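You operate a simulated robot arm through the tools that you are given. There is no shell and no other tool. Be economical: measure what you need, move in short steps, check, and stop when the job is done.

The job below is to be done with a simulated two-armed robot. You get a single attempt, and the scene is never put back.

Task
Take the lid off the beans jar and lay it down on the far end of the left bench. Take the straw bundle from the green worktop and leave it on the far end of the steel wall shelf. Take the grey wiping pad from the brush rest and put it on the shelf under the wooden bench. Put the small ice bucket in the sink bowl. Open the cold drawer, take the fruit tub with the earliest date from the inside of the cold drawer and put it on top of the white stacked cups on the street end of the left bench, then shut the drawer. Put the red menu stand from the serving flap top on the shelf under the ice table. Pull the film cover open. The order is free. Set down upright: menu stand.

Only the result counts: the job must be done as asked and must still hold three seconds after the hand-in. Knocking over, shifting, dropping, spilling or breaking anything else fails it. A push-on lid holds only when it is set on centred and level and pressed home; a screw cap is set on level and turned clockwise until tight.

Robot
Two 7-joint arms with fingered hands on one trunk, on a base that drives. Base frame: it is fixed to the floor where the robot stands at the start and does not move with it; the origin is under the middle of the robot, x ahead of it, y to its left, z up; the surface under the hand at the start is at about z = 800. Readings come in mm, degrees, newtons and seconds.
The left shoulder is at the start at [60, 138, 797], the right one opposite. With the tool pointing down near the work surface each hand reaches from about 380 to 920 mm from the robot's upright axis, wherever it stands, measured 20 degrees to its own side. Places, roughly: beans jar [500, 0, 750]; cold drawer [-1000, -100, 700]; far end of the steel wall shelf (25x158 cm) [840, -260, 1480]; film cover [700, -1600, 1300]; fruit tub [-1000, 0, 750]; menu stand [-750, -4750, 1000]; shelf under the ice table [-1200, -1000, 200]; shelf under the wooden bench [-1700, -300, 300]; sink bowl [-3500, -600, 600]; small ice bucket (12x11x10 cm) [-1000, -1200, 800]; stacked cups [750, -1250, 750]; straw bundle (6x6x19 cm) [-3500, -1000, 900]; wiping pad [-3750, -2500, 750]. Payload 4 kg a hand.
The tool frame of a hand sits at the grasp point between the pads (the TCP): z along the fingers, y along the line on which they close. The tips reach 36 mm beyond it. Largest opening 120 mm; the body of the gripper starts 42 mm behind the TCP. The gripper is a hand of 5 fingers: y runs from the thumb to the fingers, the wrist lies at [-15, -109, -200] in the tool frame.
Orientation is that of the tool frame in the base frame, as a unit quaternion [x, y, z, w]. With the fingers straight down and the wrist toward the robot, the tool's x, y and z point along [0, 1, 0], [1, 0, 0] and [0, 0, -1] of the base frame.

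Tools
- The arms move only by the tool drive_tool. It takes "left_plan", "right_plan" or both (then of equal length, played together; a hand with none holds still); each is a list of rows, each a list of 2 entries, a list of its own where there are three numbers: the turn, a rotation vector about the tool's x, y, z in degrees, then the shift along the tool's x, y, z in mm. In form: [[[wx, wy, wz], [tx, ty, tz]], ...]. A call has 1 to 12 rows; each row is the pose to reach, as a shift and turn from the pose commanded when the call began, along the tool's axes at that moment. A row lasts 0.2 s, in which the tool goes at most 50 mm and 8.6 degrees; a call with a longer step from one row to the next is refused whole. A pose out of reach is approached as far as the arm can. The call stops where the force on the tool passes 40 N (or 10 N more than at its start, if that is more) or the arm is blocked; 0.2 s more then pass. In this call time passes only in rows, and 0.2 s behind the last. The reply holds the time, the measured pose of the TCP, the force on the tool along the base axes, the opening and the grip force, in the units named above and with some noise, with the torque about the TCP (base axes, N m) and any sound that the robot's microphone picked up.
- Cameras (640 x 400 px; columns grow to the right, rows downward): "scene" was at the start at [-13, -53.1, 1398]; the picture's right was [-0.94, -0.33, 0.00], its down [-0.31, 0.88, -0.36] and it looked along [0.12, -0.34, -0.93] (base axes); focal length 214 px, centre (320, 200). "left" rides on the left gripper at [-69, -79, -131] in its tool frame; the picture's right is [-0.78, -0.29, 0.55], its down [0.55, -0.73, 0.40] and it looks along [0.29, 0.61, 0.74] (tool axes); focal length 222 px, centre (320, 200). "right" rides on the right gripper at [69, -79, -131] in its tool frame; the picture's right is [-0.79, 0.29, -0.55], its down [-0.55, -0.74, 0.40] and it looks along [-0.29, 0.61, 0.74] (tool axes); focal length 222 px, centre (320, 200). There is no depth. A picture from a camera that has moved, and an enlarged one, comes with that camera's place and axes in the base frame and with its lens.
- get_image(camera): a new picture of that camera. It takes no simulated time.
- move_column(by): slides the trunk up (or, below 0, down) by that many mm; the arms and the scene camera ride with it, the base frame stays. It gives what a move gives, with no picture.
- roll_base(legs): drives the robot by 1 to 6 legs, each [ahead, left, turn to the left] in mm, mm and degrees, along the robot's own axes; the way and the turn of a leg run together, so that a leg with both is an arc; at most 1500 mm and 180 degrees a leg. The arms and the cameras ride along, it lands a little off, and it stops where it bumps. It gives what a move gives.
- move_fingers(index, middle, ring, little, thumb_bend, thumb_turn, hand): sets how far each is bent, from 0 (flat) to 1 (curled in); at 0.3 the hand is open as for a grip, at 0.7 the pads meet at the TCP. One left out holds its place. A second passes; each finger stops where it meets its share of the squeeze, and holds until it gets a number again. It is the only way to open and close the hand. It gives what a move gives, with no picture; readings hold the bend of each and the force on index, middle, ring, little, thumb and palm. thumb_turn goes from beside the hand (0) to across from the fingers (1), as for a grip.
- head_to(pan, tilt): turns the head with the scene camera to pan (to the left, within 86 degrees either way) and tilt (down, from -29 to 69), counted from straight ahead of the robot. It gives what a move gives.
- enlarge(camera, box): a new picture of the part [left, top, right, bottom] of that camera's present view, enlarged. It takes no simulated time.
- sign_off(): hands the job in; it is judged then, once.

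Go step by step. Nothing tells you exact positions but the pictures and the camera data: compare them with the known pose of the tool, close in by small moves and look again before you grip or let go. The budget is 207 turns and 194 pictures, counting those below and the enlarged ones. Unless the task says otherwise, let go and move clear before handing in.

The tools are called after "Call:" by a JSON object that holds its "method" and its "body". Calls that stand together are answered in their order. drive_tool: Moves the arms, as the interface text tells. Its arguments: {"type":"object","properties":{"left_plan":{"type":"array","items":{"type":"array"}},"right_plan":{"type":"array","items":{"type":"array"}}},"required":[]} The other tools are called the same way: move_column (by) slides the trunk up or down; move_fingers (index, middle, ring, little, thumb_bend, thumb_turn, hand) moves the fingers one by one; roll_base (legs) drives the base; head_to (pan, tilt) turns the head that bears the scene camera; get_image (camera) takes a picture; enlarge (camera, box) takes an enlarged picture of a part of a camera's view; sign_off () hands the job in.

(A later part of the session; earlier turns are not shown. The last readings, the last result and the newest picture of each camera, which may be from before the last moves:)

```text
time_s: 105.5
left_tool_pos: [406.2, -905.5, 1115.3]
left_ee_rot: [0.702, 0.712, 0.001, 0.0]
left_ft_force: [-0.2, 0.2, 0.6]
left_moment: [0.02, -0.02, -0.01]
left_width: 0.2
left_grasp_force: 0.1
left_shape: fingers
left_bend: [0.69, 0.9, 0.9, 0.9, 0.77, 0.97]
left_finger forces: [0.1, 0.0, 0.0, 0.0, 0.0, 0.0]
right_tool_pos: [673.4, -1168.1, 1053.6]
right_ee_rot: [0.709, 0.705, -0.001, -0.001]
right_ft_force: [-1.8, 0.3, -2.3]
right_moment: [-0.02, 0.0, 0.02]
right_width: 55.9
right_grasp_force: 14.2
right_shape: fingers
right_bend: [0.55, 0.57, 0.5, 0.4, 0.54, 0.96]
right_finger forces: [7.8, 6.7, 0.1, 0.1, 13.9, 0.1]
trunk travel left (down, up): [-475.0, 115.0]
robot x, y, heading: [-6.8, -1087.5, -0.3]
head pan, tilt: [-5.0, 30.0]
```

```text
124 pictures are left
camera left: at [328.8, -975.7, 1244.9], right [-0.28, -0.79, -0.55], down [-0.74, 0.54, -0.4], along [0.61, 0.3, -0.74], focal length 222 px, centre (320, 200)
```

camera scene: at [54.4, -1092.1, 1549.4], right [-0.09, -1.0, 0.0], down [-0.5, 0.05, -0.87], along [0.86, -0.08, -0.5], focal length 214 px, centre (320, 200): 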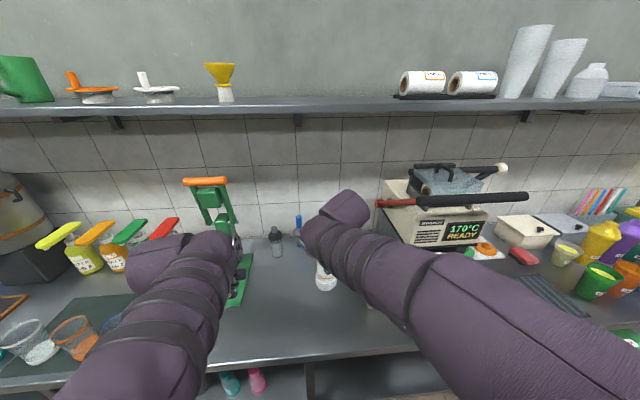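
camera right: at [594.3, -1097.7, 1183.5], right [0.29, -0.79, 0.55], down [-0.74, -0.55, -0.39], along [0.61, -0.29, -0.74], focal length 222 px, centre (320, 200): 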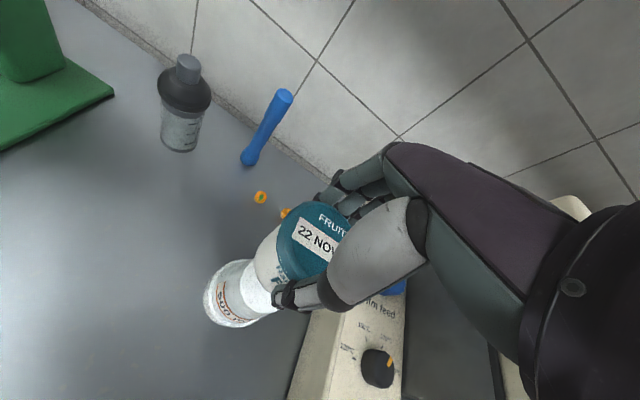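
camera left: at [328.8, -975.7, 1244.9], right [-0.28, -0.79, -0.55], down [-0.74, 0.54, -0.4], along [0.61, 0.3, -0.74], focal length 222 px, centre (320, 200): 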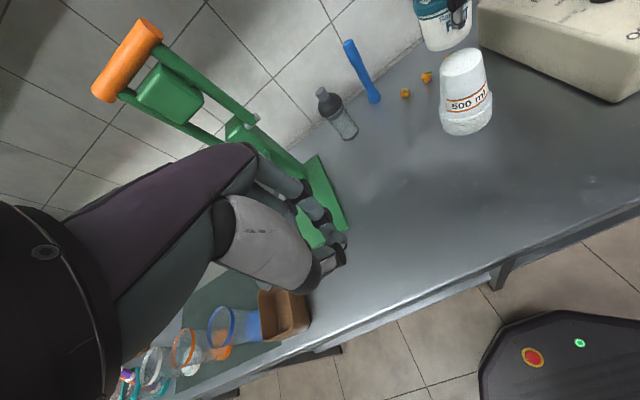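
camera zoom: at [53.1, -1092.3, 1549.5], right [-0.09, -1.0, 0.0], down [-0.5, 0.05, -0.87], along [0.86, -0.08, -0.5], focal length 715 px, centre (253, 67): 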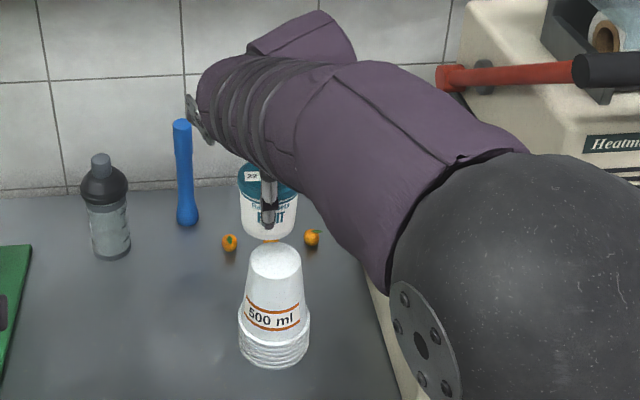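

Careful triangulation gives the stack top at (655, -1175, 940), with the tub bottom about 75 mm below the TCP. I correct and descend near it.

Call:
{"method": "drive_tool", "body": {"right_plan": [[[0, 0, 0], [-8, -18, 0]], [[0, 0, 0], [-8, -18, 15]], [[0, 0, 0], [-8, -18, 28]]]}}

Call:
{"method": "enlarge", "body": {"camera": "scene", "box": [280, 200, 380, 300]}}

Call:
{"method": "enlarge", "body": {"camera": "left", "box": [380, 0, 540, 140]}}

Call:
{"method": "get_image", "body": {"camera": "right"}}

```text
time_s: 106.2
left_tool_pos: [407.1, -904.9, 1114.9]
left_ee_rot: [0.702, 0.712, 0.001, 0.001]
left_ft_force: [0.3, -0.1, -0.4]
left_moment: [0.0, 0.01, -0.01]
left_width: 0.1
left_grasp_force: 0.1
left_shape: fingers
left_bend: [0.69, 0.9, 0.9, 0.9, 0.77, 0.97]
left_finger forces: [0.1, 0.0, 0.1, 0.1, 0.0, 0.0]
right_tool_pos: [654.8, -1175.2, 1025.7]
right_ee_rot: [0.708, 0.706, -0.002, -0.001]
right_ft_force: [-0.7, -1.0, -2.0]
right_moment: [0.01, 0.01, -0.03]
right_width: 55.8
right_grasp_force: 14.3
right_shape: fingers
right_bend: [0.55, 0.57, 0.5, 0.4, 0.54, 0.96]
right_finger forces: [7.8, 6.6, 0.0, 0.0, 13.8, 0.1]
trunk travel left (down, up): [-475.0, 115.0]
robot x, y, heading: [-5.3, -1086.2, -0.1]
head pan, tilt: [-5.0, 30.0]
```

```text
4.00 times, centred on (330, 250) of scene
camera zoom: at [53.0, -1092.4, 1549.5], right [-0.09, -1.0, 0.0], down [-0.5, 0.05, -0.87], along [0.86, -0.08, -0.5], focal length 858 px, centre (280, 0)
```

zoom: 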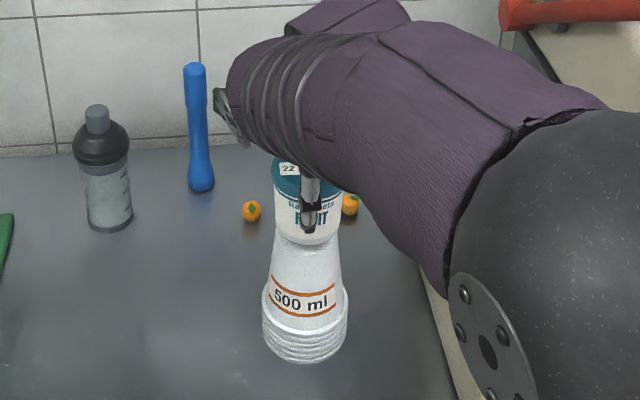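

```text
2.86 times, centred on (460, 70) of left
camera zoom: at [328.8, -975.8, 1244.9], right [-0.28, -0.79, -0.55], down [-0.74, 0.54, -0.4], along [0.61, 0.3, -0.74], focal length 635 px, centre (-80, 571)
```

zoom: 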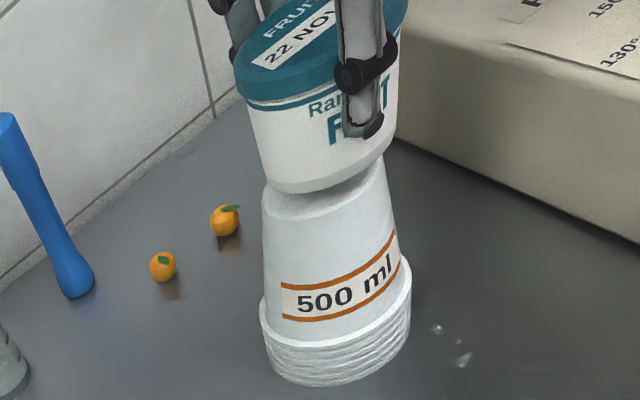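

```text
121 pictures are left
camera right: at [574.9, -1105.4, 1155.7], right [0.29, -0.79, 0.55], down [-0.74, -0.55, -0.4], along [0.61, -0.29, -0.74], focal length 222 px, centre (320, 200)
```

right: 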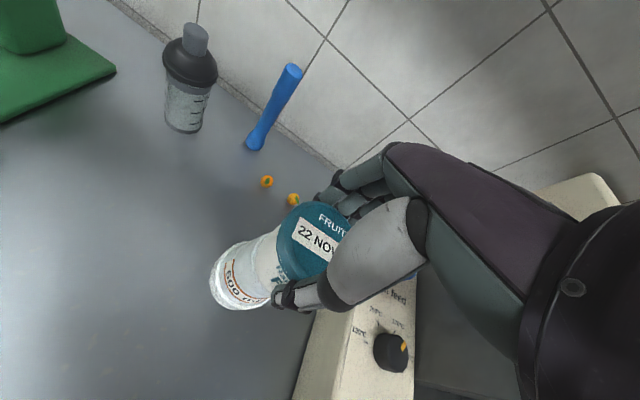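

Alignment looks good in both views. I lower in small steps, watching the force.

Call:
{"method": "drive_tool", "body": {"right_plan": [[[0, 0, 0], [0, 0, 4]], [[0, 0, 0], [0, 0, 7]]]}}

Call:
{"method": "enlarge", "body": {"camera": "left", "box": [380, 0, 540, 140]}}

```text
time_s: 106.8
left_tool_pos: [406.0, -906.6, 1114.2]
left_ee_rot: [0.702, 0.712, 0.001, -0.001]
left_ft_force: [0.8, -0.2, 0.3]
left_moment: [0.0, 0.01, 0.01]
left_width: 0.2
left_grasp_force: 0.0
left_shape: fingers
left_bend: [0.69, 0.9, 0.9, 0.9, 0.77, 0.97]
left_finger forces: [0.0, 0.0, 0.0, 0.1, 0.0, 0.0]
right_tool_pos: [653.0, -1175.9, 1017.7]
right_ee_rot: [0.708, 0.706, -0.002, -0.001]
right_ft_force: [0.0, 0.2, -2.4]
right_moment: [-0.02, -0.02, 0.03]
right_width: 55.8
right_grasp_force: 14.6
right_shape: fingers
right_bend: [0.55, 0.57, 0.5, 0.4, 0.54, 0.96]
right_finger forces: [7.8, 6.7, 0.1, 0.1, 13.8, 0.1]
trunk travel left (down, up): [-475.0, 115.0]
robot x, y, heading: [-6.1, -1083.8, -0.3]
head pan, tilt: [-5.0, 30.0]
```

```text
2.86 times, centred on (460, 70) of left
camera zoom: at [328.8, -975.8, 1244.9], right [-0.28, -0.79, -0.55], down [-0.74, 0.54, -0.4], along [0.61, 0.3, -0.74], focal length 635 px, centre (-80, 571)
```

zoom: 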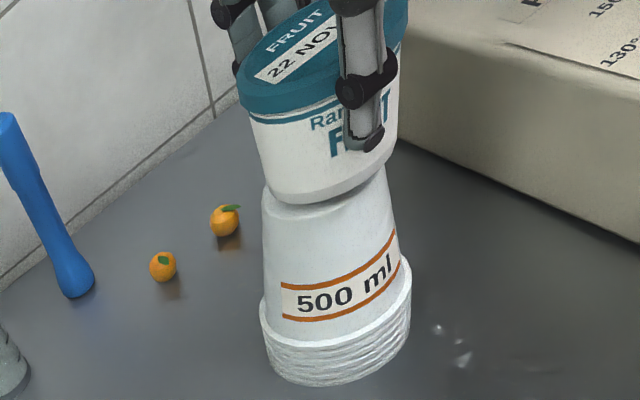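

Call:
{"method": "drive_tool", "body": {"right_plan": [[[0, 0, 0], [0, 0, 2]], [[0, 0, 0], [0, 0, 4]]]}}

Call:
{"method": "enlarge", "body": {"camera": "left", "box": [380, 0, 540, 140]}}

```text
time_s: 107.5
left_tool_pos: [407.0, -905.1, 1114.7]
left_ee_rot: [0.702, 0.712, 0.002, 0.0]
left_ft_force: [0.2, 0.0, -0.7]
left_moment: [0.0, 0.0, 0.01]
left_width: 0.1
left_grasp_force: 0.1
left_shape: fingers
left_bend: [0.69, 0.9, 0.9, 0.9, 0.77, 0.97]
left_finger forces: [0.1, 0.1, 0.0, 0.0, 0.1, 0.0]
right_tool_pos: [653.9, -1176.2, 1014.1]
right_ee_rot: [0.708, 0.706, -0.001, 0.0]
right_ft_force: [0.3, -0.5, -2.7]
right_moment: [-0.02, 0.01, 0.01]
right_width: 56.0
right_grasp_force: 14.0
right_shape: fingers
right_bend: [0.55, 0.57, 0.5, 0.4, 0.54, 0.96]
right_finger forces: [7.7, 6.8, 0.0, 0.0, 13.8, 0.1]
trunk travel left (down, up): [-475.0, 115.0]
robot x, y, heading: [-6.8, -1085.4, -0.3]
head pan, tilt: [-5.0, 30.0]
```

```text
2.86 times, centred on (460, 70) of left
camera zoom: at [328.8, -975.8, 1244.9], right [-0.28, -0.79, -0.55], down [-0.74, 0.54, -0.4], along [0.61, 0.3, -0.74], focal length 635 px, centre (-80, 571)
```

zoom: 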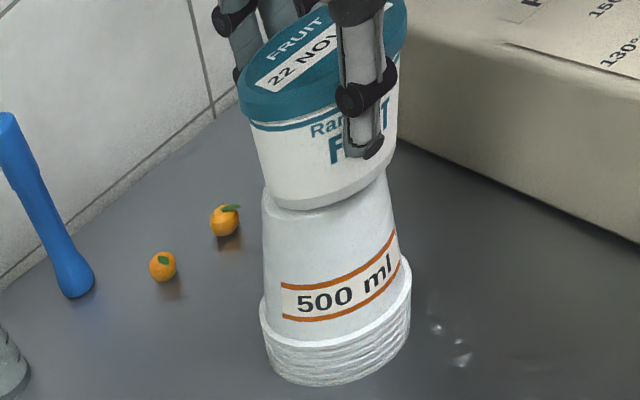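

Call:
{"method": "drive_tool", "body": {"right_plan": [[[0, 0, 0], [0, 0, 2]], [[0, 0, 0], [0, 0, 4]]]}}

```text
time_s: 108.0
left_tool_pos: [407.0, -905.3, 1115.9]
left_ee_rot: [0.701, 0.713, 0.001, -0.001]
left_ft_force: [-0.1, 0.2, 0.1]
left_moment: [0.0, 0.0, 0.0]
left_width: 0.3
left_grasp_force: 0.0
left_shape: fingers
left_bend: [0.69, 0.9, 0.9, 0.9, 0.77, 0.97]
left_finger forces: [0.1, 0.0, 0.0, 0.0, 0.0, 0.0]
right_tool_pos: [653.9, -1175.7, 1009.8]
right_ee_rot: [0.708, 0.706, -0.001, 0.0]
right_ft_force: [-0.5, -0.2, -2.7]
right_moment: [0.01, 0.01, 0.0]
right_width: 56.0
right_grasp_force: 14.5
right_shape: fingers
right_bend: [0.55, 0.57, 0.5, 0.4, 0.54, 0.96]
right_finger forces: [7.8, 6.7, 0.1, 0.0, 13.8, 0.1]
trunk travel left (down, up): [-475.0, 115.0]
robot x, y, heading: [-9.5, -1085.9, -0.5]
head pan, tilt: [-5.0, 30.0]
```

Call:
{"method": "drive_tool", "body": {"right_plan": [[[0, 0, 0], [0, 0, 2]], [[0, 0, 0], [0, 0, 4]], [[0, 0, 0], [0, 0, 5]]]}}

Call:
{"method": "enlarge", "body": {"camera": "left", "box": [380, 0, 540, 140]}}

```text
time_s: 108.8
left_tool_pos: [406.4, -905.5, 1116.2]
left_ee_rot: [0.702, 0.712, 0.001, 0.001]
left_ft_force: [-0.5, -0.7, 0.3]
left_moment: [-0.02, -0.01, -0.02]
left_width: 0.0
left_grasp_force: 0.1
left_shape: fingers
left_bend: [0.69, 0.9, 0.9, 0.9, 0.77, 0.97]
left_finger forces: [0.1, 0.1, 0.0, 0.0, 0.1, 0.1]
right_tool_pos: [653.0, -1176.6, 1007.7]
right_ee_rot: [0.708, 0.706, 0.001, 0.0]
right_ft_force: [-0.4, -0.4, 11.2]
right_moment: [-0.04, -0.26, 0.0]
right_width: 56.2
right_grasp_force: 15.4
right_shape: fingers
right_bend: [0.55, 0.57, 0.5, 0.4, 0.54, 0.96]
right_finger forces: [7.4, 7.4, 0.0, 0.0, 16.3, 0.0]
trunk travel left (down, up): [-475.0, 115.0]
robot x, y, heading: [-6.6, -1086.9, -0.0]
head pan, tilt: [-5.0, 30.0]
```

```text
2.86 times, centred on (460, 70) of left
camera zoom: at [327.7, -975.6, 1245.4], right [-0.28, -0.79, -0.55], down [-0.74, 0.54, -0.4], along [0.61, 0.3, -0.73], focal length 635 px, centre (-80, 571)
```

zoom: 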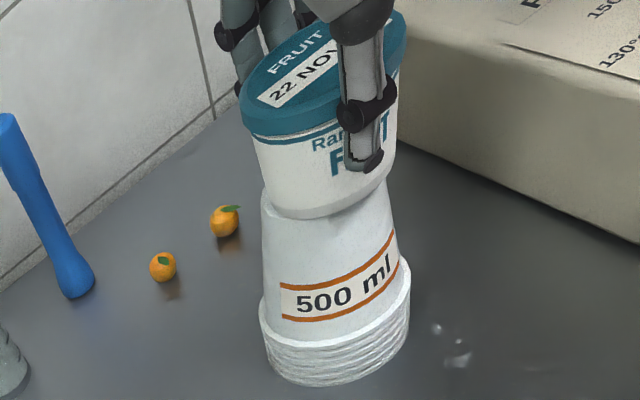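

Contact made and it sits centred. I unload slightly and open the fingers evenly.

Call:
{"method": "drive_tool", "body": {"right_plan": [[[0, 0, 0], [0, 0, -1.5]]]}}

Call:
{"method": "move_fingers", "body": {"hand": "right", "index": 0.4, "middle": 0.4, "ring": 0.4, "little": 0.4, "thumb_bend": 0.38}}

Call:
{"method": "enlarge", "body": {"camera": "left", "box": [380, 0, 540, 140]}}

```text
time_s: 109.2
left_tool_pos: [406.4, -905.1, 1115.9]
left_ee_rot: [0.702, 0.712, 0.0, 0.001]
left_ft_force: [-0.4, 0.0, 0.6]
left_moment: [0.01, -0.04, -0.02]
left_width: 0.0
left_grasp_force: 0.2
left_shape: fingers
left_bend: [0.69, 0.9, 0.9, 0.9, 0.77, 0.97]
left_finger forces: [0.0, 0.1, 0.1, 0.0, 0.0, 0.0]
right_tool_pos: [652.8, -1176.0, 1006.7]
right_ee_rot: [0.708, 0.706, -0.001, 0.0]
right_ft_force: [1.2, 1.2, 11.3]
right_moment: [-0.05, -0.42, 0.01]
right_width: 56.1
right_grasp_force: 15.7
right_shape: fingers
right_bend: [0.55, 0.57, 0.5, 0.4, 0.54, 0.96]
right_finger forces: [8.1, 7.6, 0.0, 0.1, 15.5, 0.0]
trunk travel left (down, up): [-475.0, 115.0]
robot x, y, heading: [-5.0, -1082.2, -0.3]
head pan, tilt: [-5.0, 30.0]
```

```text
time_s: 110.2
left_tool_pos: [406.4, -905.5, 1115.3]
left_ee_rot: [0.703, 0.712, 0.001, 0.0]
left_ft_force: [1.3, -0.4, 0.0]
left_moment: [0.0, -0.02, 0.05]
left_width: 0.2
left_grasp_force: 0.0
left_shape: fingers
left_bend: [0.69, 0.9, 0.9, 0.9, 0.77, 0.97]
left_finger forces: [0.0, 0.1, 0.1, 0.1, 0.0, 0.0]
right_tool_pos: [653.7, -1176.2, 1006.1]
right_ee_rot: [0.708, 0.706, -0.001, -0.002]
right_ft_force: [0.5, 0.6, -0.1]
right_moment: [-0.01, -0.02, -0.01]
right_width: 92.0
right_grasp_force: 0.2
right_shape: fingers
right_bend: [0.4, 0.4, 0.4, 0.4, 0.38, 0.97]
right_finger forces: [0.0, 0.0, 0.0, 0.0, 0.0, 0.0]
trunk travel left (down, up): [-475.0, 115.0]
robot x, y, heading: [-3.9, -1089.1, -0.3]
head pan, tilt: [-5.0, 30.0]
```

```text
2.86 times, centred on (460, 70) of left
camera zoom: at [328.7, -975.8, 1244.9], right [-0.28, -0.79, -0.55], down [-0.74, 0.54, -0.4], along [0.61, 0.3, -0.74], focal length 635 px, centre (-80, 571)
```

zoom: 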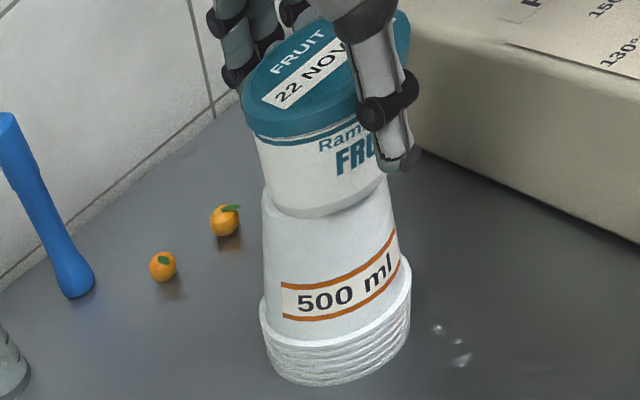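

The tub stands on the stack. I open fully and raise straight up.

Call:
{"method": "move_fingers", "body": {"hand": "right", "index": 0.25, "middle": 0.25, "ring": 0.25, "little": 0.25, "thumb_bend": 0.25}}

Call:
{"method": "drive_tool", "body": {"right_plan": [[[0, 0, 0], [0, 0, -20]], [[0, 0, 0], [0, 0, -45]], [[0, 0, 0], [0, 0, -80]], [[0, 0, 0], [0, 0, -120]], [[0, 0, 0], [0, -40, -140]], [[0, 0, 0], [0, -85, -150]], [[0, 0, 0], [0, -130, -150]], [[0, 0, 0], [0, -170, -150]]]}}

Call:
{"method": "get_image", "body": {"camera": "scene"}}

```text
time_s: 111.2
left_tool_pos: [407.4, -905.6, 1113.6]
left_ee_rot: [0.703, 0.712, 0.001, 0.001]
left_ft_force: [0.7, -0.2, 0.1]
left_moment: [0.0, 0.01, 0.02]
left_width: 0.2
left_grasp_force: 0.0
left_shape: fingers
left_bend: [0.69, 0.9, 0.9, 0.9, 0.77, 0.97]
left_finger forces: [0.1, 0.1, 0.0, 0.0, 0.0, 0.0]
right_tool_pos: [653.2, -1176.0, 1006.6]
right_ee_rot: [0.708, 0.706, -0.002, -0.001]
right_ft_force: [-0.2, 0.3, 0.2]
right_moment: [0.0, -0.02, 0.02]
right_width: 132.7
right_grasp_force: 0.0
right_shape: fingers
right_bend: [0.25, 0.25, 0.25, 0.25, 0.25, 0.97]
right_finger forces: [0.0, 0.0, 0.1, 0.1, 0.0, 0.0]
trunk travel left (down, up): [-475.0, 115.0]
robot x, y, heading: [-5.7, -1083.2, -0.1]
head pan, tilt: [-5.0, 30.0]
```

```text
time_s: 113.0
left_tool_pos: [406.0, -904.4, 1115.0]
left_ee_rot: [0.702, 0.712, 0.001, 0.0]
left_ft_force: [0.4, -0.5, 0.4]
left_moment: [-0.01, -0.01, -0.01]
left_width: 0.0
left_grasp_force: 0.1
left_shape: fingers
left_bend: [0.69, 0.9, 0.9, 0.9, 0.77, 0.97]
left_finger forces: [0.0, 0.1, 0.0, 0.0, 0.0, 0.0]
right_tool_pos: [484.5, -1173.7, 1156.8]
right_ee_rot: [0.708, 0.706, -0.001, 0.0]
right_ft_force: [-0.4, 0.2, 0.4]
right_moment: [-0.03, -0.04, 0.01]
right_width: 132.8
right_grasp_force: 0.0
right_shape: fingers
right_bend: [0.25, 0.25, 0.25, 0.25, 0.25, 0.97]
right_finger forces: [0.0, 0.1, 0.0, 0.0, 0.0, 0.0]
trunk travel left (down, up): [-475.0, 115.0]
robot x, y, heading: [-6.2, -1082.8, -0.1]
head pan, tilt: [-5.0, 30.0]
```

```text
116 pictures are left
camera scene: at [52.1, -1092.8, 1549.5], right [-0.09, -1.0, 0.0], down [-0.5, 0.05, -0.87], along [0.86, -0.08, -0.5], focal length 214 px, centre (320, 200)
```

scene: 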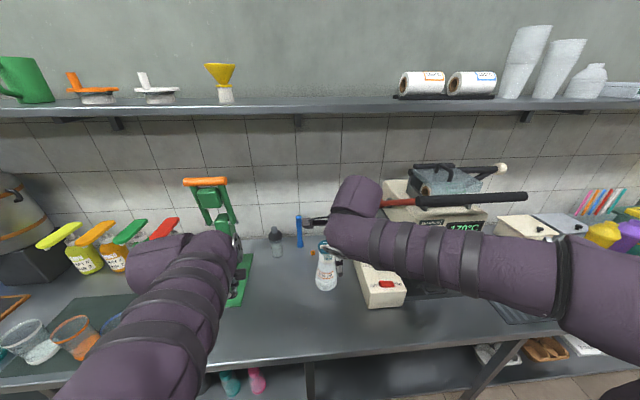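

I back off a little and shift right to view the sealing machine (film cover) and verify the tub.

Call:
{"method": "roll_base", "body": {"legs": [[-200, 0, 0], [0, -330, 0]]}}

Call:
{"method": "head_to", "body": {"pan": 0, "tilt": 20}}

Call:
{"method": "get_image", "body": {"camera": "scene"}}

Call:
{"method": "enlarge", "body": {"camera": "scene", "box": [240, 130, 440, 255]}}

```text
time_s: 116.4
left_tool_pos: [204.1, -1235.8, 1115.2]
left_ee_rot: [0.701, 0.713, 0.002, 0.0]
left_ft_force: [-0.4, -0.3, -0.6]
left_moment: [0.06, -0.02, 0.0]
left_width: 0.2
left_grasp_force: 0.1
left_shape: fingers
left_bend: [0.69, 0.9, 0.9, 0.9, 0.77, 0.97]
left_finger forces: [0.0, 0.0, 0.0, 0.0, 0.1, 0.0]
right_tool_pos: [283.3, -1504.5, 1156.1]
right_ee_rot: [0.707, 0.707, -0.001, -0.001]
right_ft_force: [-0.2, 0.4, 0.6]
right_moment: [0.06, 0.0, -0.01]
right_width: 133.3
right_grasp_force: 0.0
right_shape: fingers
right_bend: [0.25, 0.25, 0.25, 0.25, 0.25, 0.97]
right_finger forces: [0.0, 0.0, 0.0, 0.1, 0.0, 0.0]
trunk travel left (down, up): [-475.0, 115.0]
robot x, y, heading: [-209.7, -1414.4, -0.3]
head pan, tilt: [-5.0, 30.0]
```

```text
time_s: 117.2
left_tool_pos: [203.6, -1235.2, 1114.5]
left_ee_rot: [0.701, 0.713, 0.001, 0.0]
left_ft_force: [0.2, 0.3, 0.3]
left_moment: [-0.01, 0.01, 0.02]
left_width: 0.1
left_grasp_force: 0.0
left_shape: fingers
left_bend: [0.69, 0.9, 0.9, 0.9, 0.77, 0.97]
left_finger forces: [0.0, 0.2, 0.1, 0.0, 0.0, 0.1]
right_tool_pos: [283.2, -1503.4, 1156.6]
right_ee_rot: [0.707, 0.707, -0.001, -0.002]
right_ft_force: [-0.7, -0.1, 0.2]
right_moment: [0.02, 0.02, 0.03]
right_width: 132.6
right_grasp_force: 0.0
right_shape: fingers
right_bend: [0.25, 0.25, 0.25, 0.25, 0.25, 0.97]
right_finger forces: [0.1, 0.0, 0.1, 0.0, 0.0, 0.0]
trunk travel left (down, up): [-475.0, 115.0]
robot x, y, heading: [-208.1, -1414.4, -0.2]
head pan, tilt: [0.0, 20.0]
```

```text
115 pictures are left
camera scene: at [-146.2, -1415.9, 1565.5], right [0.0, -1.0, 0.0], down [-0.34, 0.0, -0.94], along [0.94, 0.0, -0.34], focal length 214 px, centre (320, 200)
```

scene: 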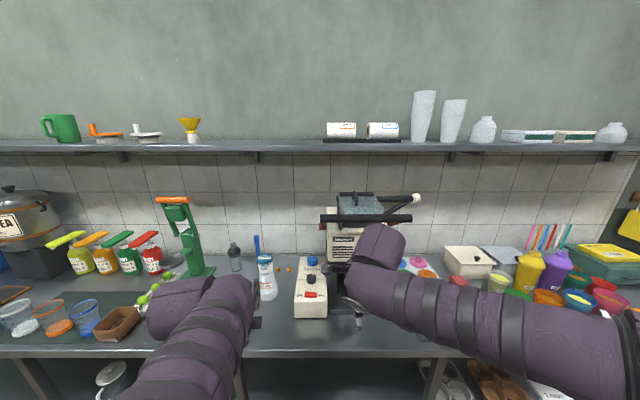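

```text
3.20 times, centred on (340, 192) of scene
camera zoom: at [-146.2, -1415.9, 1565.5], right [0.0, -1.0, 0.0], down [-0.34, 0.0, -0.94], along [0.94, 0.0, -0.34], focal length 686 px, centre (256, 224)
```

zoom: 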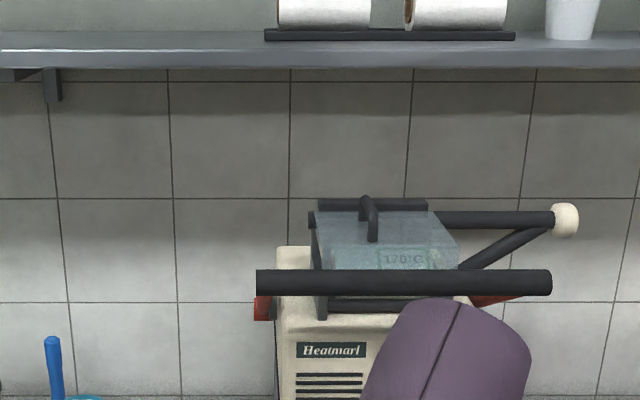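

The tub stands on its stack. The film cover is the translucent box atop the machine with a black loop handle (~(720, -1566, 1258)). I go up for a closer view.

Call:
{"method": "move_column", "body": {"by": 110}}

Call:
{"method": "drive_tool", "body": {"right_plan": [[[0, 0, 0], [10, 20, -25]], [[0, 0, 0], [20, 40, -50]], [[0, 0, 0], [30, 60, -75]], [[0, 0, 0], [40, 80, -100]], [[0, 0, 0], [40, 110, -130]]]}}

Call:
{"method": "get_image", "body": {"camera": "right"}}

Call:
{"method": "enlarge", "body": {"camera": "scene", "box": [270, 160, 470, 285]}}

```text
time_s: 118.6
left_tool_pos: [204.0, -1235.3, 1225.1]
left_ee_rot: [0.701, 0.713, 0.001, 0.0]
left_ft_force: [0.5, -0.3, -0.4]
left_moment: [-0.01, 0.02, -0.01]
left_width: 0.0
left_grasp_force: 0.1
left_shape: fingers
left_bend: [0.69, 0.9, 0.9, 0.9, 0.77, 0.97]
left_finger forces: [0.0, 0.1, 0.1, 0.0, 0.0, 0.0]
right_tool_pos: [283.1, -1503.3, 1265.9]
right_ee_rot: [0.707, 0.707, -0.001, -0.002]
right_ft_force: [0.5, -0.5, 0.5]
right_moment: [0.05, 0.03, -0.02]
right_width: 133.0
right_grasp_force: 0.0
right_shape: fingers
right_bend: [0.25, 0.25, 0.25, 0.25, 0.25, 0.97]
right_finger forces: [0.0, 0.0, 0.1, 0.0, 0.0, 0.0]
trunk travel left (down, up): [-585.0, 5.0]
robot x, y, heading: [-211.0, -1413.8, 0.0]
head pan, tilt: [0.0, 20.0]
```

```text
time_s: 119.8
left_tool_pos: [205.3, -1234.6, 1224.2]
left_ee_rot: [0.701, 0.714, 0.001, 0.001]
left_ft_force: [0.0, -0.6, 0.0]
left_moment: [-0.01, 0.02, -0.02]
left_width: 0.0
left_grasp_force: 0.0
left_shape: fingers
left_bend: [0.69, 0.9, 0.9, 0.9, 0.77, 0.97]
left_finger forces: [0.0, 0.0, 0.0, 0.1, 0.1, 0.1]
right_tool_pos: [395.0, -1463.1, 1396.8]
right_ee_rot: [0.706, 0.708, -0.003, -0.001]
right_ft_force: [-0.6, 0.0, 0.5]
right_moment: [-0.01, 0.04, 0.0]
right_width: 132.7
right_grasp_force: 0.0
right_shape: fingers
right_bend: [0.25, 0.25, 0.25, 0.25, 0.25, 0.97]
right_finger forces: [0.0, 0.0, 0.0, 0.0, 0.0, 0.1]
trunk travel left (down, up): [-585.0, 5.0]
robot x, y, heading: [-207.5, -1418.9, -0.1]
head pan, tilt: [0.0, 20.0]
```

```text
113 pictures are left
camera right: at [315.1, -1393.8, 1526.9], right [0.29, -0.78, 0.55], down [-0.74, -0.55, -0.39], along [0.61, -0.29, -0.74], focal length 222 px, centre (320, 200)
```

right: 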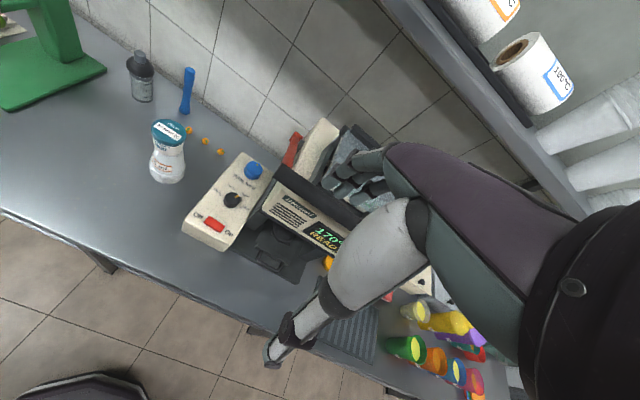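

```text
3.20 times, centred on (370, 222) of scene
camera zoom: at [-144.7, -1415.3, 1675.4], right [0.0, -1.0, 0.0], down [-0.34, 0.0, -0.94], along [0.94, 0.0, -0.34], focal length 686 px, centre (160, 128)
```

zoom: 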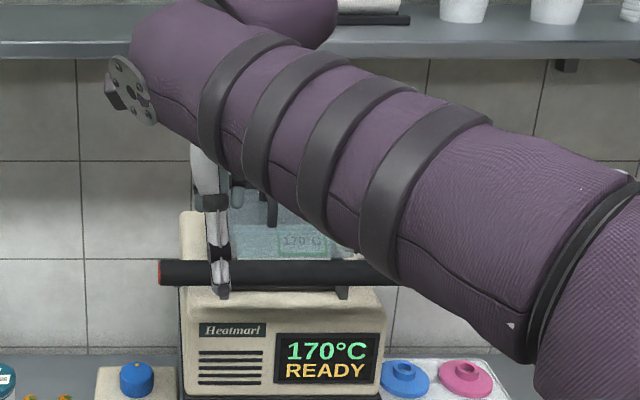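

The arm hides the cover. I move the right hand aside and use the raised head camera.

Call:
{"method": "drive_tool", "body": {"right_plan": [[[0, 0, 0], [-35, -30, 0]], [[0, 0, 0], [-70, -60, 0]], [[0, 0, 0], [-110, -90, 0]], [[0, 0, 0], [-150, -110, 0]], [[0, 0, 0], [-190, -130, 0]], [[0, 0, 0], [-230, -140, 20]], [[0, 0, 0], [-270, -150, 40]]]}}

Call:
{"method": "enlarge", "body": {"camera": "scene", "box": [300, 170, 460, 270]}}

```text
time_s: 121.4
left_tool_pos: [203.1, -1236.5, 1226.1]
left_ee_rot: [0.701, 0.713, 0.001, -0.001]
left_ft_force: [0.3, 0.4, 0.6]
left_moment: [0.01, -0.01, 0.02]
left_width: 0.0
left_grasp_force: 0.0
left_shape: fingers
left_bend: [0.69, 0.9, 0.9, 0.9, 0.77, 0.97]
left_finger forces: [0.1, 0.1, 0.0, 0.0, 0.0, 0.0]
right_tool_pos: [243.2, -1736.2, 1356.3]
right_ee_rot: [0.708, 0.707, -0.001, -0.001]
right_ft_force: [-0.3, 1.7, 0.1]
right_moment: [0.03, 0.01, 0.01]
right_width: 132.9
right_grasp_force: 0.1
right_shape: fingers
right_bend: [0.25, 0.25, 0.25, 0.25, 0.25, 0.97]
right_finger forces: [0.0, 0.0, 0.0, 0.0, 0.0, 0.0]
trunk travel left (down, up): [-585.0, 5.0]
robot x, y, heading: [-208.0, -1415.8, -0.1]
head pan, tilt: [0.0, 20.0]
```

```text
4.00 times, centred on (380, 220) of scene
camera zoom: at [-147.0, -1416.8, 1675.6], right [0.0, -1.0, 0.0], down [-0.34, 0.0, -0.94], along [0.94, 0.0, -0.34], focal length 858 px, centre (80, 120)
```

zoom: 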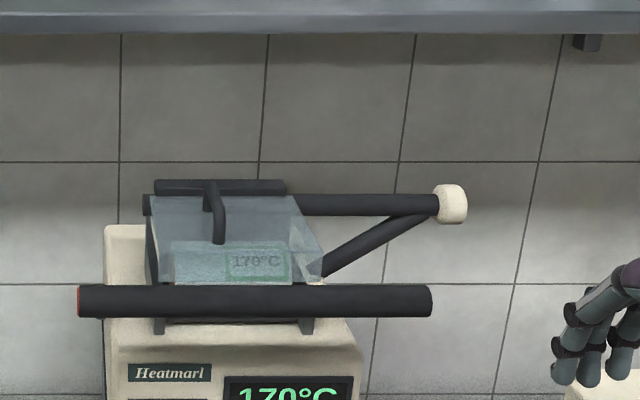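

I look at the cover from the right-hand camera at its right side.

Call:
{"method": "drive_tool", "body": {"right_plan": [[[0, 0, 0], [12, 40, -10]], [[0, 0, 0], [24, 80, -20]], [[0, 0, 0], [36, 120, -30]], [[0, 0, 0], [48, 160, -40]], [[0, 0, 0], [60, 195, -44]]]}}

Call:
{"method": "get_image", "body": {"camera": "right"}}

```text
time_s: 122.6
left_tool_pos: [205.8, -1234.5, 1223.4]
left_ee_rot: [0.701, 0.713, 0.0, 0.0]
left_ft_force: [1.0, 0.2, 1.0]
left_moment: [-0.04, 0.03, -0.05]
left_width: 0.1
left_grasp_force: 0.0
left_shape: fingers
left_bend: [0.69, 0.9, 0.9, 0.9, 0.77, 0.97]
left_finger forces: [0.0, 0.1, 0.0, 0.1, 0.1, 0.0]
right_tool_pos: [441.7, -1670.8, 1400.7]
right_ee_rot: [0.707, 0.707, -0.002, -0.002]
right_ft_force: [0.5, -0.2, 0.3]
right_moment: [-0.02, 0.03, -0.02]
right_width: 132.7
right_grasp_force: 0.0
right_shape: fingers
right_bend: [0.25, 0.25, 0.25, 0.25, 0.25, 0.97]
right_finger forces: [0.1, 0.0, 0.0, 0.0, 0.0, 0.0]
trunk travel left (down, up): [-585.0, 5.0]
robot x, y, heading: [-210.2, -1415.8, -0.4]
head pan, tilt: [0.0, 20.0]
```

```text
110 pictures are left
camera right: at [363.1, -1601.0, 1531.5], right [0.29, -0.78, 0.55], down [-0.74, -0.55, -0.39], along [0.61, -0.29, -0.74], focal length 222 px, centre (320, 200)
```

right: 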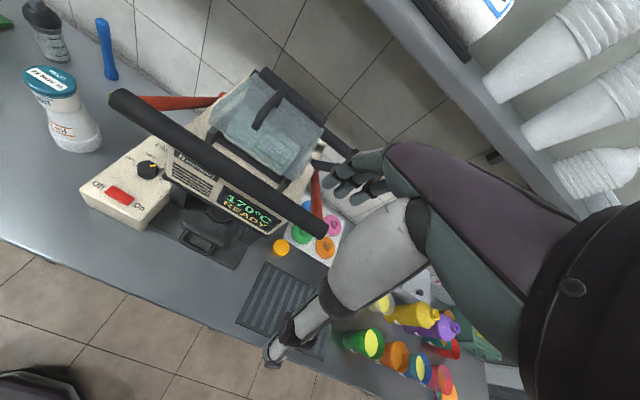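

Call:
{"method": "enlarge", "body": {"camera": "right", "box": [180, 50, 360, 200]}}

```text
2.67 times, centred on (270, 125) of right
camera zoom: at [363.1, -1601.0, 1531.5], right [0.29, -0.78, 0.55], down [-0.74, -0.55, -0.39], along [0.61, -0.29, -0.74], focal length 592 px, centre (453, 400)
```

zoom: 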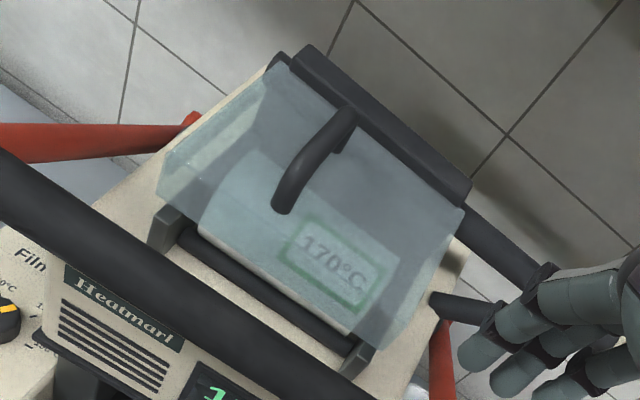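

Now it is clear: the cover hinges on the rear bar, and its loop handle slopes along x near (675, -1558, 1275). I turn the right hand so it points forward-down, closing along y.

Call:
{"method": "drive_tool", "body": {"right_plan": [[[-2.95, -2.95, -7.1], [0, 0, 0]], [[-5.9, -5.9, -14.2], [0, 0, 0]], [[-8.8, -8.8, -21.2], [0, 0, 0]], [[-11.7, -11.7, -28.3], [0, 0, 0]], [[-14.7, -14.7, -35.4], [0, 0, 0]], [[-17.6, -17.6, -42.4], [0, 0, 0]], [[-20.5, -20.5, -49.5], [0, 0, 0]], [[-23.5, -23.5, -56.6], [0, 0, 0]], [[-26.4, -26.4, -63.7], [0, 0, 0]], [[-29.3, -29.3, -70.8], [0, 0, 0]], [[-32.3, -32.3, -77.8], [0, 0, 0]], [[-35.2, -35.2, -84.9], [0, 0, 0]]]}}

Call:
{"method": "get_image", "body": {"camera": "right"}}

```text
time_s: 125.2
left_tool_pos: [204.3, -1235.5, 1225.6]
left_ee_rot: [0.701, 0.713, 0.001, 0.0]
left_ft_force: [0.5, 0.7, 0.3]
left_moment: [0.0, -0.01, -0.04]
left_width: 0.0
left_grasp_force: 0.0
left_shape: fingers
left_bend: [0.69, 0.9, 0.9, 0.9, 0.77, 0.97]
left_finger forces: [0.0, 0.0, 0.1, 0.1, 0.1, 0.1]
right_tool_pos: [438.6, -1675.1, 1399.4]
right_ee_rot: [-0.001, 0.924, -0.001, 0.382]
right_ft_force: [0.6, 0.2, 0.3]
right_moment: [0.0, 0.01, 0.02]
right_width: 132.5
right_grasp_force: 0.0
right_shape: fingers
right_bend: [0.25, 0.25, 0.25, 0.25, 0.25, 0.97]
right_finger forces: [0.0, 0.0, 0.0, 0.0, 0.2, 0.0]
trunk travel left (down, up): [-585.0, 5.0]
robot x, y, heading: [-206.3, -1414.5, -0.1]
head pan, tilt: [0.0, 20.0]
```

```text
108 pictures are left
camera right: at [296.8, -1753.3, 1443.6], right [0.17, 0.29, 0.94], down [0.67, -0.73, 0.11], along [0.72, 0.61, -0.32], focal length 222 px, centre (320, 200)
```

right: 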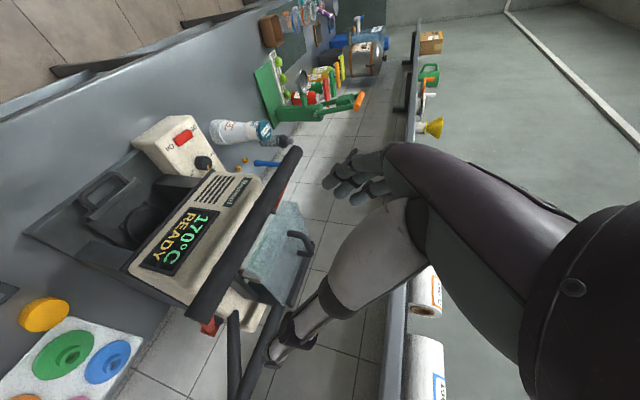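

The orientation is right. I drive forward 140 mm, then bring the hand to a pre-grasp point above the handle.

Call:
{"method": "roll_base", "body": {"legs": [[140, 0, 0]]}}

Call:
{"method": "get_image", "body": {"camera": "right"}}

```text
time_s: 126.5
left_tool_pos: [343.8, -1236.0, 1224.2]
left_ee_rot: [0.7, 0.714, 0.001, 0.0]
left_ft_force: [0.2, -0.7, 0.0]
left_moment: [0.03, 0.02, 0.01]
left_width: 0.0
left_grasp_force: 0.1
left_shape: fingers
left_bend: [0.69, 0.9, 0.9, 0.9, 0.77, 0.97]
left_finger forces: [0.1, 0.0, 0.1, 0.0, 0.0, 0.1]
right_tool_pos: [579.1, -1674.6, 1399.7]
right_ee_rot: [-0.002, 0.924, 0.0, 0.381]
right_ft_force: [0.5, 0.7, -0.2]
right_moment: [0.0, 0.03, 0.01]
right_width: 133.0
right_grasp_force: 0.1
right_shape: fingers
right_bend: [0.25, 0.25, 0.25, 0.25, 0.25, 0.97]
right_finger forces: [0.0, 0.0, 0.0, 0.0, 0.1, 0.0]
trunk travel left (down, up): [-585.0, 5.0]
robot x, y, heading: [-69.0, -1413.6, 0.1]
head pan, tilt: [0.0, 20.0]
```

```text
107 pictures are left
camera right: at [437.7, -1752.5, 1442.8], right [0.17, 0.29, 0.94], down [0.67, -0.73, 0.1], along [0.72, 0.61, -0.32], focal length 222 px, centre (320, 200)
```

right: 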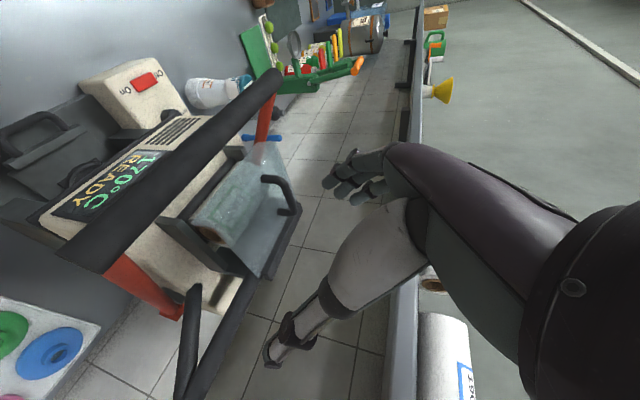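

Handle centre ≈ (666, -1560, 1283). I move to the pre-grasp.

Call:
{"method": "drive_tool", "body": {"right_plan": [[[0, 0, 0], [5, 35, 0]], [[0, 0, 0], [10, 70, 10]], [[0, 0, 0], [15, 100, 35]], [[0, 0, 0], [20, 115, 65]]]}}

Call:
{"method": "get_image", "body": {"camera": "right"}}

Call:
{"method": "enlarge", "body": {"camera": "scene", "box": [300, 170, 460, 290]}}

```text
time_s: 127.5
left_tool_pos: [344.3, -1235.5, 1224.6]
left_ee_rot: [0.701, 0.714, 0.001, 0.0]
left_ft_force: [0.3, 0.0, -0.1]
left_moment: [0.02, 0.01, -0.01]
left_width: 0.1
left_grasp_force: 0.1
left_shape: fingers
left_bend: [0.69, 0.9, 0.9, 0.9, 0.77, 0.97]
left_finger forces: [0.0, 0.1, 0.1, 0.1, 0.0, 0.0]
right_tool_pos: [611.4, -1556.8, 1338.5]
right_ee_rot: [0.0, 0.925, 0.0, 0.38]
right_ft_force: [0.7, -0.7, 0.3]
right_moment: [0.01, 0.0, 0.0]
right_width: 133.0
right_grasp_force: 0.1
right_shape: fingers
right_bend: [0.25, 0.25, 0.25, 0.25, 0.25, 0.97]
right_finger forces: [0.0, 0.1, 0.0, 0.1, 0.1, 0.0]
trunk travel left (down, up): [-585.0, 5.0]
robot x, y, heading: [-71.4, -1415.6, 0.3]
head pan, tilt: [0.0, 20.0]
```

```text
106 pictures are left
camera right: at [469.6, -1636.4, 1382.5], right [0.17, 0.29, 0.94], down [0.67, -0.73, 0.1], along [0.72, 0.61, -0.32], focal length 222 px, centre (320, 200)
```

right: 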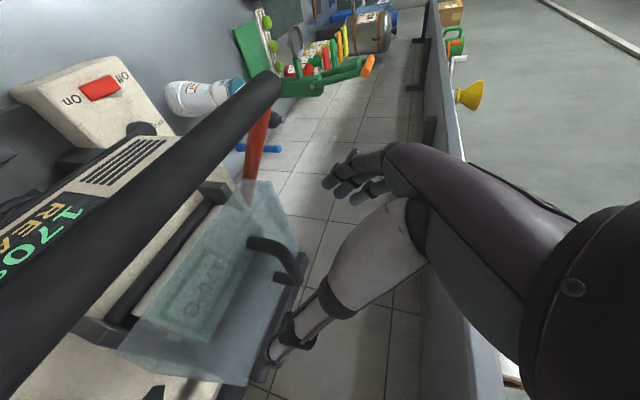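

```text
3.33 times, centred on (380, 230) of scene
camera zoom: at [-6.1, -1416.0, 1675.5], right [0.0, -1.0, 0.0], down [-0.34, 0.0, -0.94], along [0.94, 0.0, -0.34], focal length 715 px, centre (120, 100)
```

zoom: 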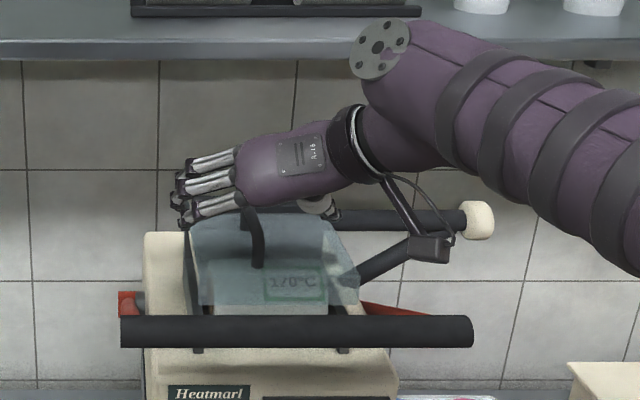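

Handle lies between fingers and thumb. I advance along the tool axis onto it.

Call:
{"method": "drive_tool", "body": {"right_plan": [[[0, 0, 0], [5, 0, 20]], [[0, 0, 0], [10, 0, 40]], [[0, 0, 0], [10, 0, 54]]]}}

Call:
{"method": "get_image", "body": {"camera": "right"}}

Call:
{"method": "enlarge", "body": {"camera": "scene", "box": [300, 170, 460, 290]}}

```text
time_s: 128.3
left_tool_pos: [343.6, -1235.7, 1224.8]
left_ee_rot: [0.7, 0.714, 0.001, 0.001]
left_ft_force: [0.0, -0.1, -0.1]
left_moment: [0.0, -0.01, 0.0]
left_width: 0.1
left_grasp_force: 0.1
left_shape: fingers
left_bend: [0.69, 0.9, 0.9, 0.9, 0.77, 0.97]
left_finger forces: [0.0, 0.0, 0.0, 0.0, 0.1, 0.0]
right_tool_pos: [642.0, -1559.2, 1295.8]
right_ee_rot: [-0.001, 0.925, 0.001, 0.381]
right_ft_force: [0.0, -0.3, 0.1]
right_moment: [0.01, 0.01, 0.01]
right_width: 133.1
right_grasp_force: 0.0
right_shape: fingers
right_bend: [0.25, 0.25, 0.25, 0.25, 0.25, 0.97]
right_finger forces: [0.1, 0.1, 0.1, 0.0, 0.0, 0.0]
trunk travel left (down, up): [-585.0, 5.0]
robot x, y, heading: [-68.0, -1413.1, -0.2]
head pan, tilt: [0.0, 20.0]
```

```text
104 pictures are left
camera right: at [499.8, -1637.6, 1338.3], right [0.17, 0.29, 0.94], down [0.67, -0.73, 0.11], along [0.72, 0.61, -0.32], focal length 222 px, centre (320, 200)
```

right: 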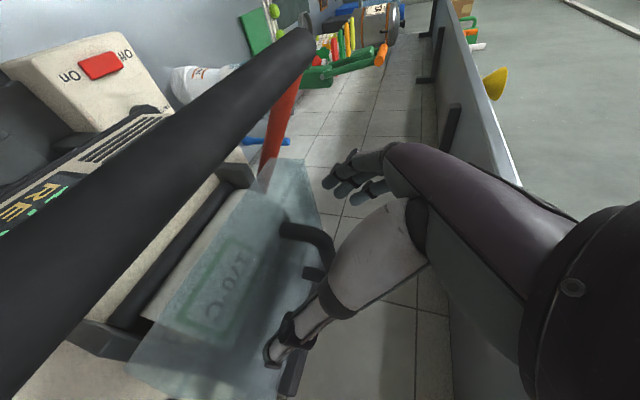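

```text
3.33 times, centred on (380, 230) of scene
camera zoom: at [-6.2, -1416.0, 1675.5], right [0.0, -1.0, 0.0], down [-0.34, 0.0, -0.94], along [0.94, 0.0, -0.34], focal length 715 px, centre (120, 100)
```

zoom: 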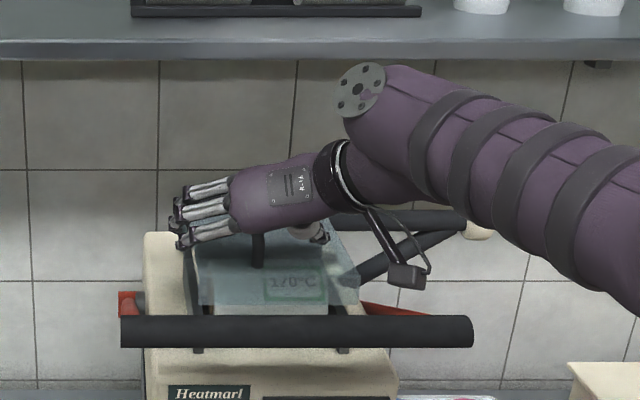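

The handle is between fingers and thumb now; I close.

Call:
{"method": "move_fingers", "body": {"hand": "right", "index": 0.75, "middle": 0.75, "ring": 0.75, "little": 0.75, "thumb_bend": 0.75}}

Call:
{"method": "get_image", "body": {"camera": "right"}}

```text
time_s: 129.3
left_tool_pos: [344.5, -1235.5, 1223.8]
left_ee_rot: [0.701, 0.714, 0.001, 0.0]
left_ft_force: [0.2, -0.4, 0.5]
left_moment: [0.0, 0.0, 0.0]
left_width: 0.0
left_grasp_force: 0.1
left_shape: fingers
left_bend: [0.69, 0.9, 0.9, 0.9, 0.77, 0.97]
left_finger forces: [0.0, 0.0, 0.0, 0.1, 0.1, 0.0]
right_tool_pos: [640.3, -1559.8, 1294.6]
right_ee_rot: [-0.002, 0.925, -0.001, 0.38]
right_ft_force: [1.9, 0.5, -3.5]
right_moment: [-0.07, 0.04, 0.22]
right_width: 0.0
right_grasp_force: 5.8
right_shape: fingers
right_bend: [0.74, 0.73, 0.74, 0.75, 0.72, 0.97]
right_finger forces: [0.0, 4.6, 4.1, 0.0, 3.1, 0.1]
trunk travel left (down, up): [-585.0, 5.0]
robot x, y, heading: [-68.4, -1415.3, 0.0]
head pan, tilt: [0.0, 20.0]
```

```text
102 pictures are left
camera right: at [499.5, -1637.4, 1338.3], right [0.17, 0.29, 0.94], down [0.67, -0.73, 0.1], along [0.72, 0.61, -0.32], focal length 222 px, centre (320, 200)
```

right: 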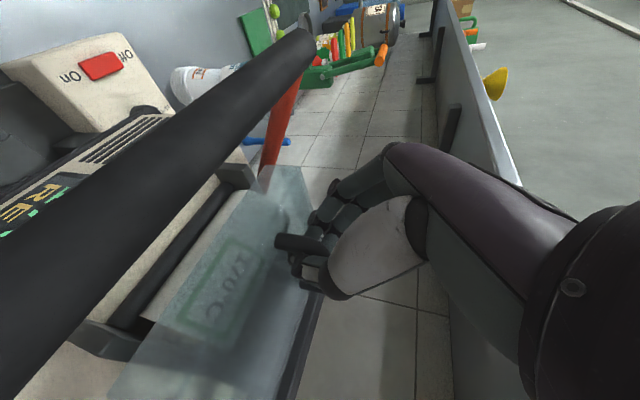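

Gripped. I lift the cover along an arc about its rear hinge.

Call:
{"method": "drive_tool", "body": {"right_plan": [[[0, 0, 0], [-8, 0, -6]], [[0, 0, 0], [-15, 0, -12]], [[0, 0, 0], [-25, 0, -17]], [[0, 0, 0], [-34, 0, -20]], [[0, 0, 0], [-44, 0, -21]], [[0, 0, 0], [-53, 0, -22]]]}}

Call:
{"method": "get_image", "body": {"camera": "right"}}

Call:
{"method": "enlarge", "body": {"camera": "scene", "box": [300, 170, 460, 290]}}

```text
time_s: 130.7
left_tool_pos: [342.5, -1235.2, 1225.8]
left_ee_rot: [0.7, 0.714, 0.001, 0.0]
left_ft_force: [1.1, 0.4, 0.4]
left_moment: [-0.01, 0.02, -0.02]
left_width: 0.2
left_grasp_force: 0.0
left_shape: fingers
left_bend: [0.69, 0.9, 0.9, 0.9, 0.77, 0.97]
left_finger forces: [0.0, 0.1, 0.1, 0.0, 0.0, 0.0]
right_tool_pos: [663.7, -1559.0, 1348.0]
right_ee_rot: [-0.001, 0.924, 0.0, 0.381]
right_ft_force: [-0.1, 0.0, -0.6]
right_moment: [0.03, 0.0, -0.02]
right_width: 0.0
right_grasp_force: 0.0
right_shape: fingers
right_bend: [0.74, 0.75, 0.75, 0.75, 0.72, 0.96]
right_finger forces: [0.0, 0.1, 0.0, 0.1, 0.1, 0.0]
trunk travel left (down, up): [-585.0, 5.0]
robot x, y, heading: [-69.5, -1417.6, -0.3]
head pan, tilt: [0.0, 20.0]
```

```text
101 pictures are left
camera right: at [520.4, -1637.1, 1391.5], right [0.17, 0.29, 0.94], down [0.67, -0.73, 0.11], along [0.72, 0.61, -0.32], focal length 222 px, centre (320, 200)
```

right: 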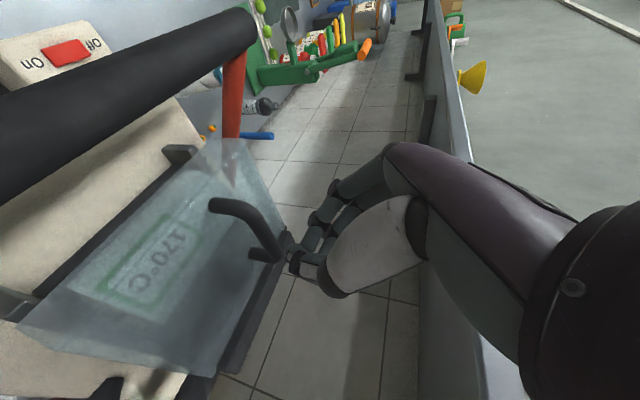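

```text
3.33 times, centred on (380, 230) of scene
camera zoom: at [-6.7, -1415.9, 1675.6], right [0.0, -1.0, 0.0], down [-0.34, 0.0, -0.94], along [0.94, 0.0, -0.34], focal length 715 px, centre (120, 100)
```

zoom: 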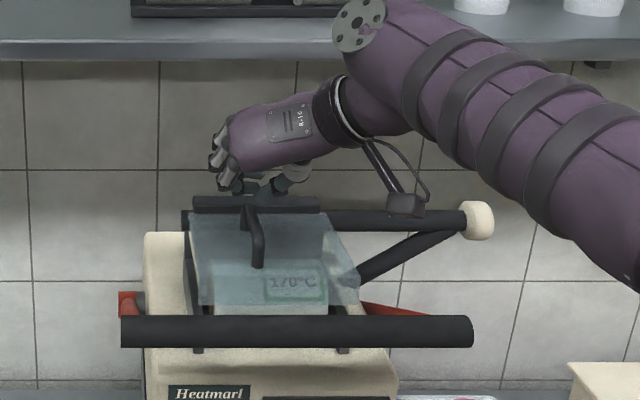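

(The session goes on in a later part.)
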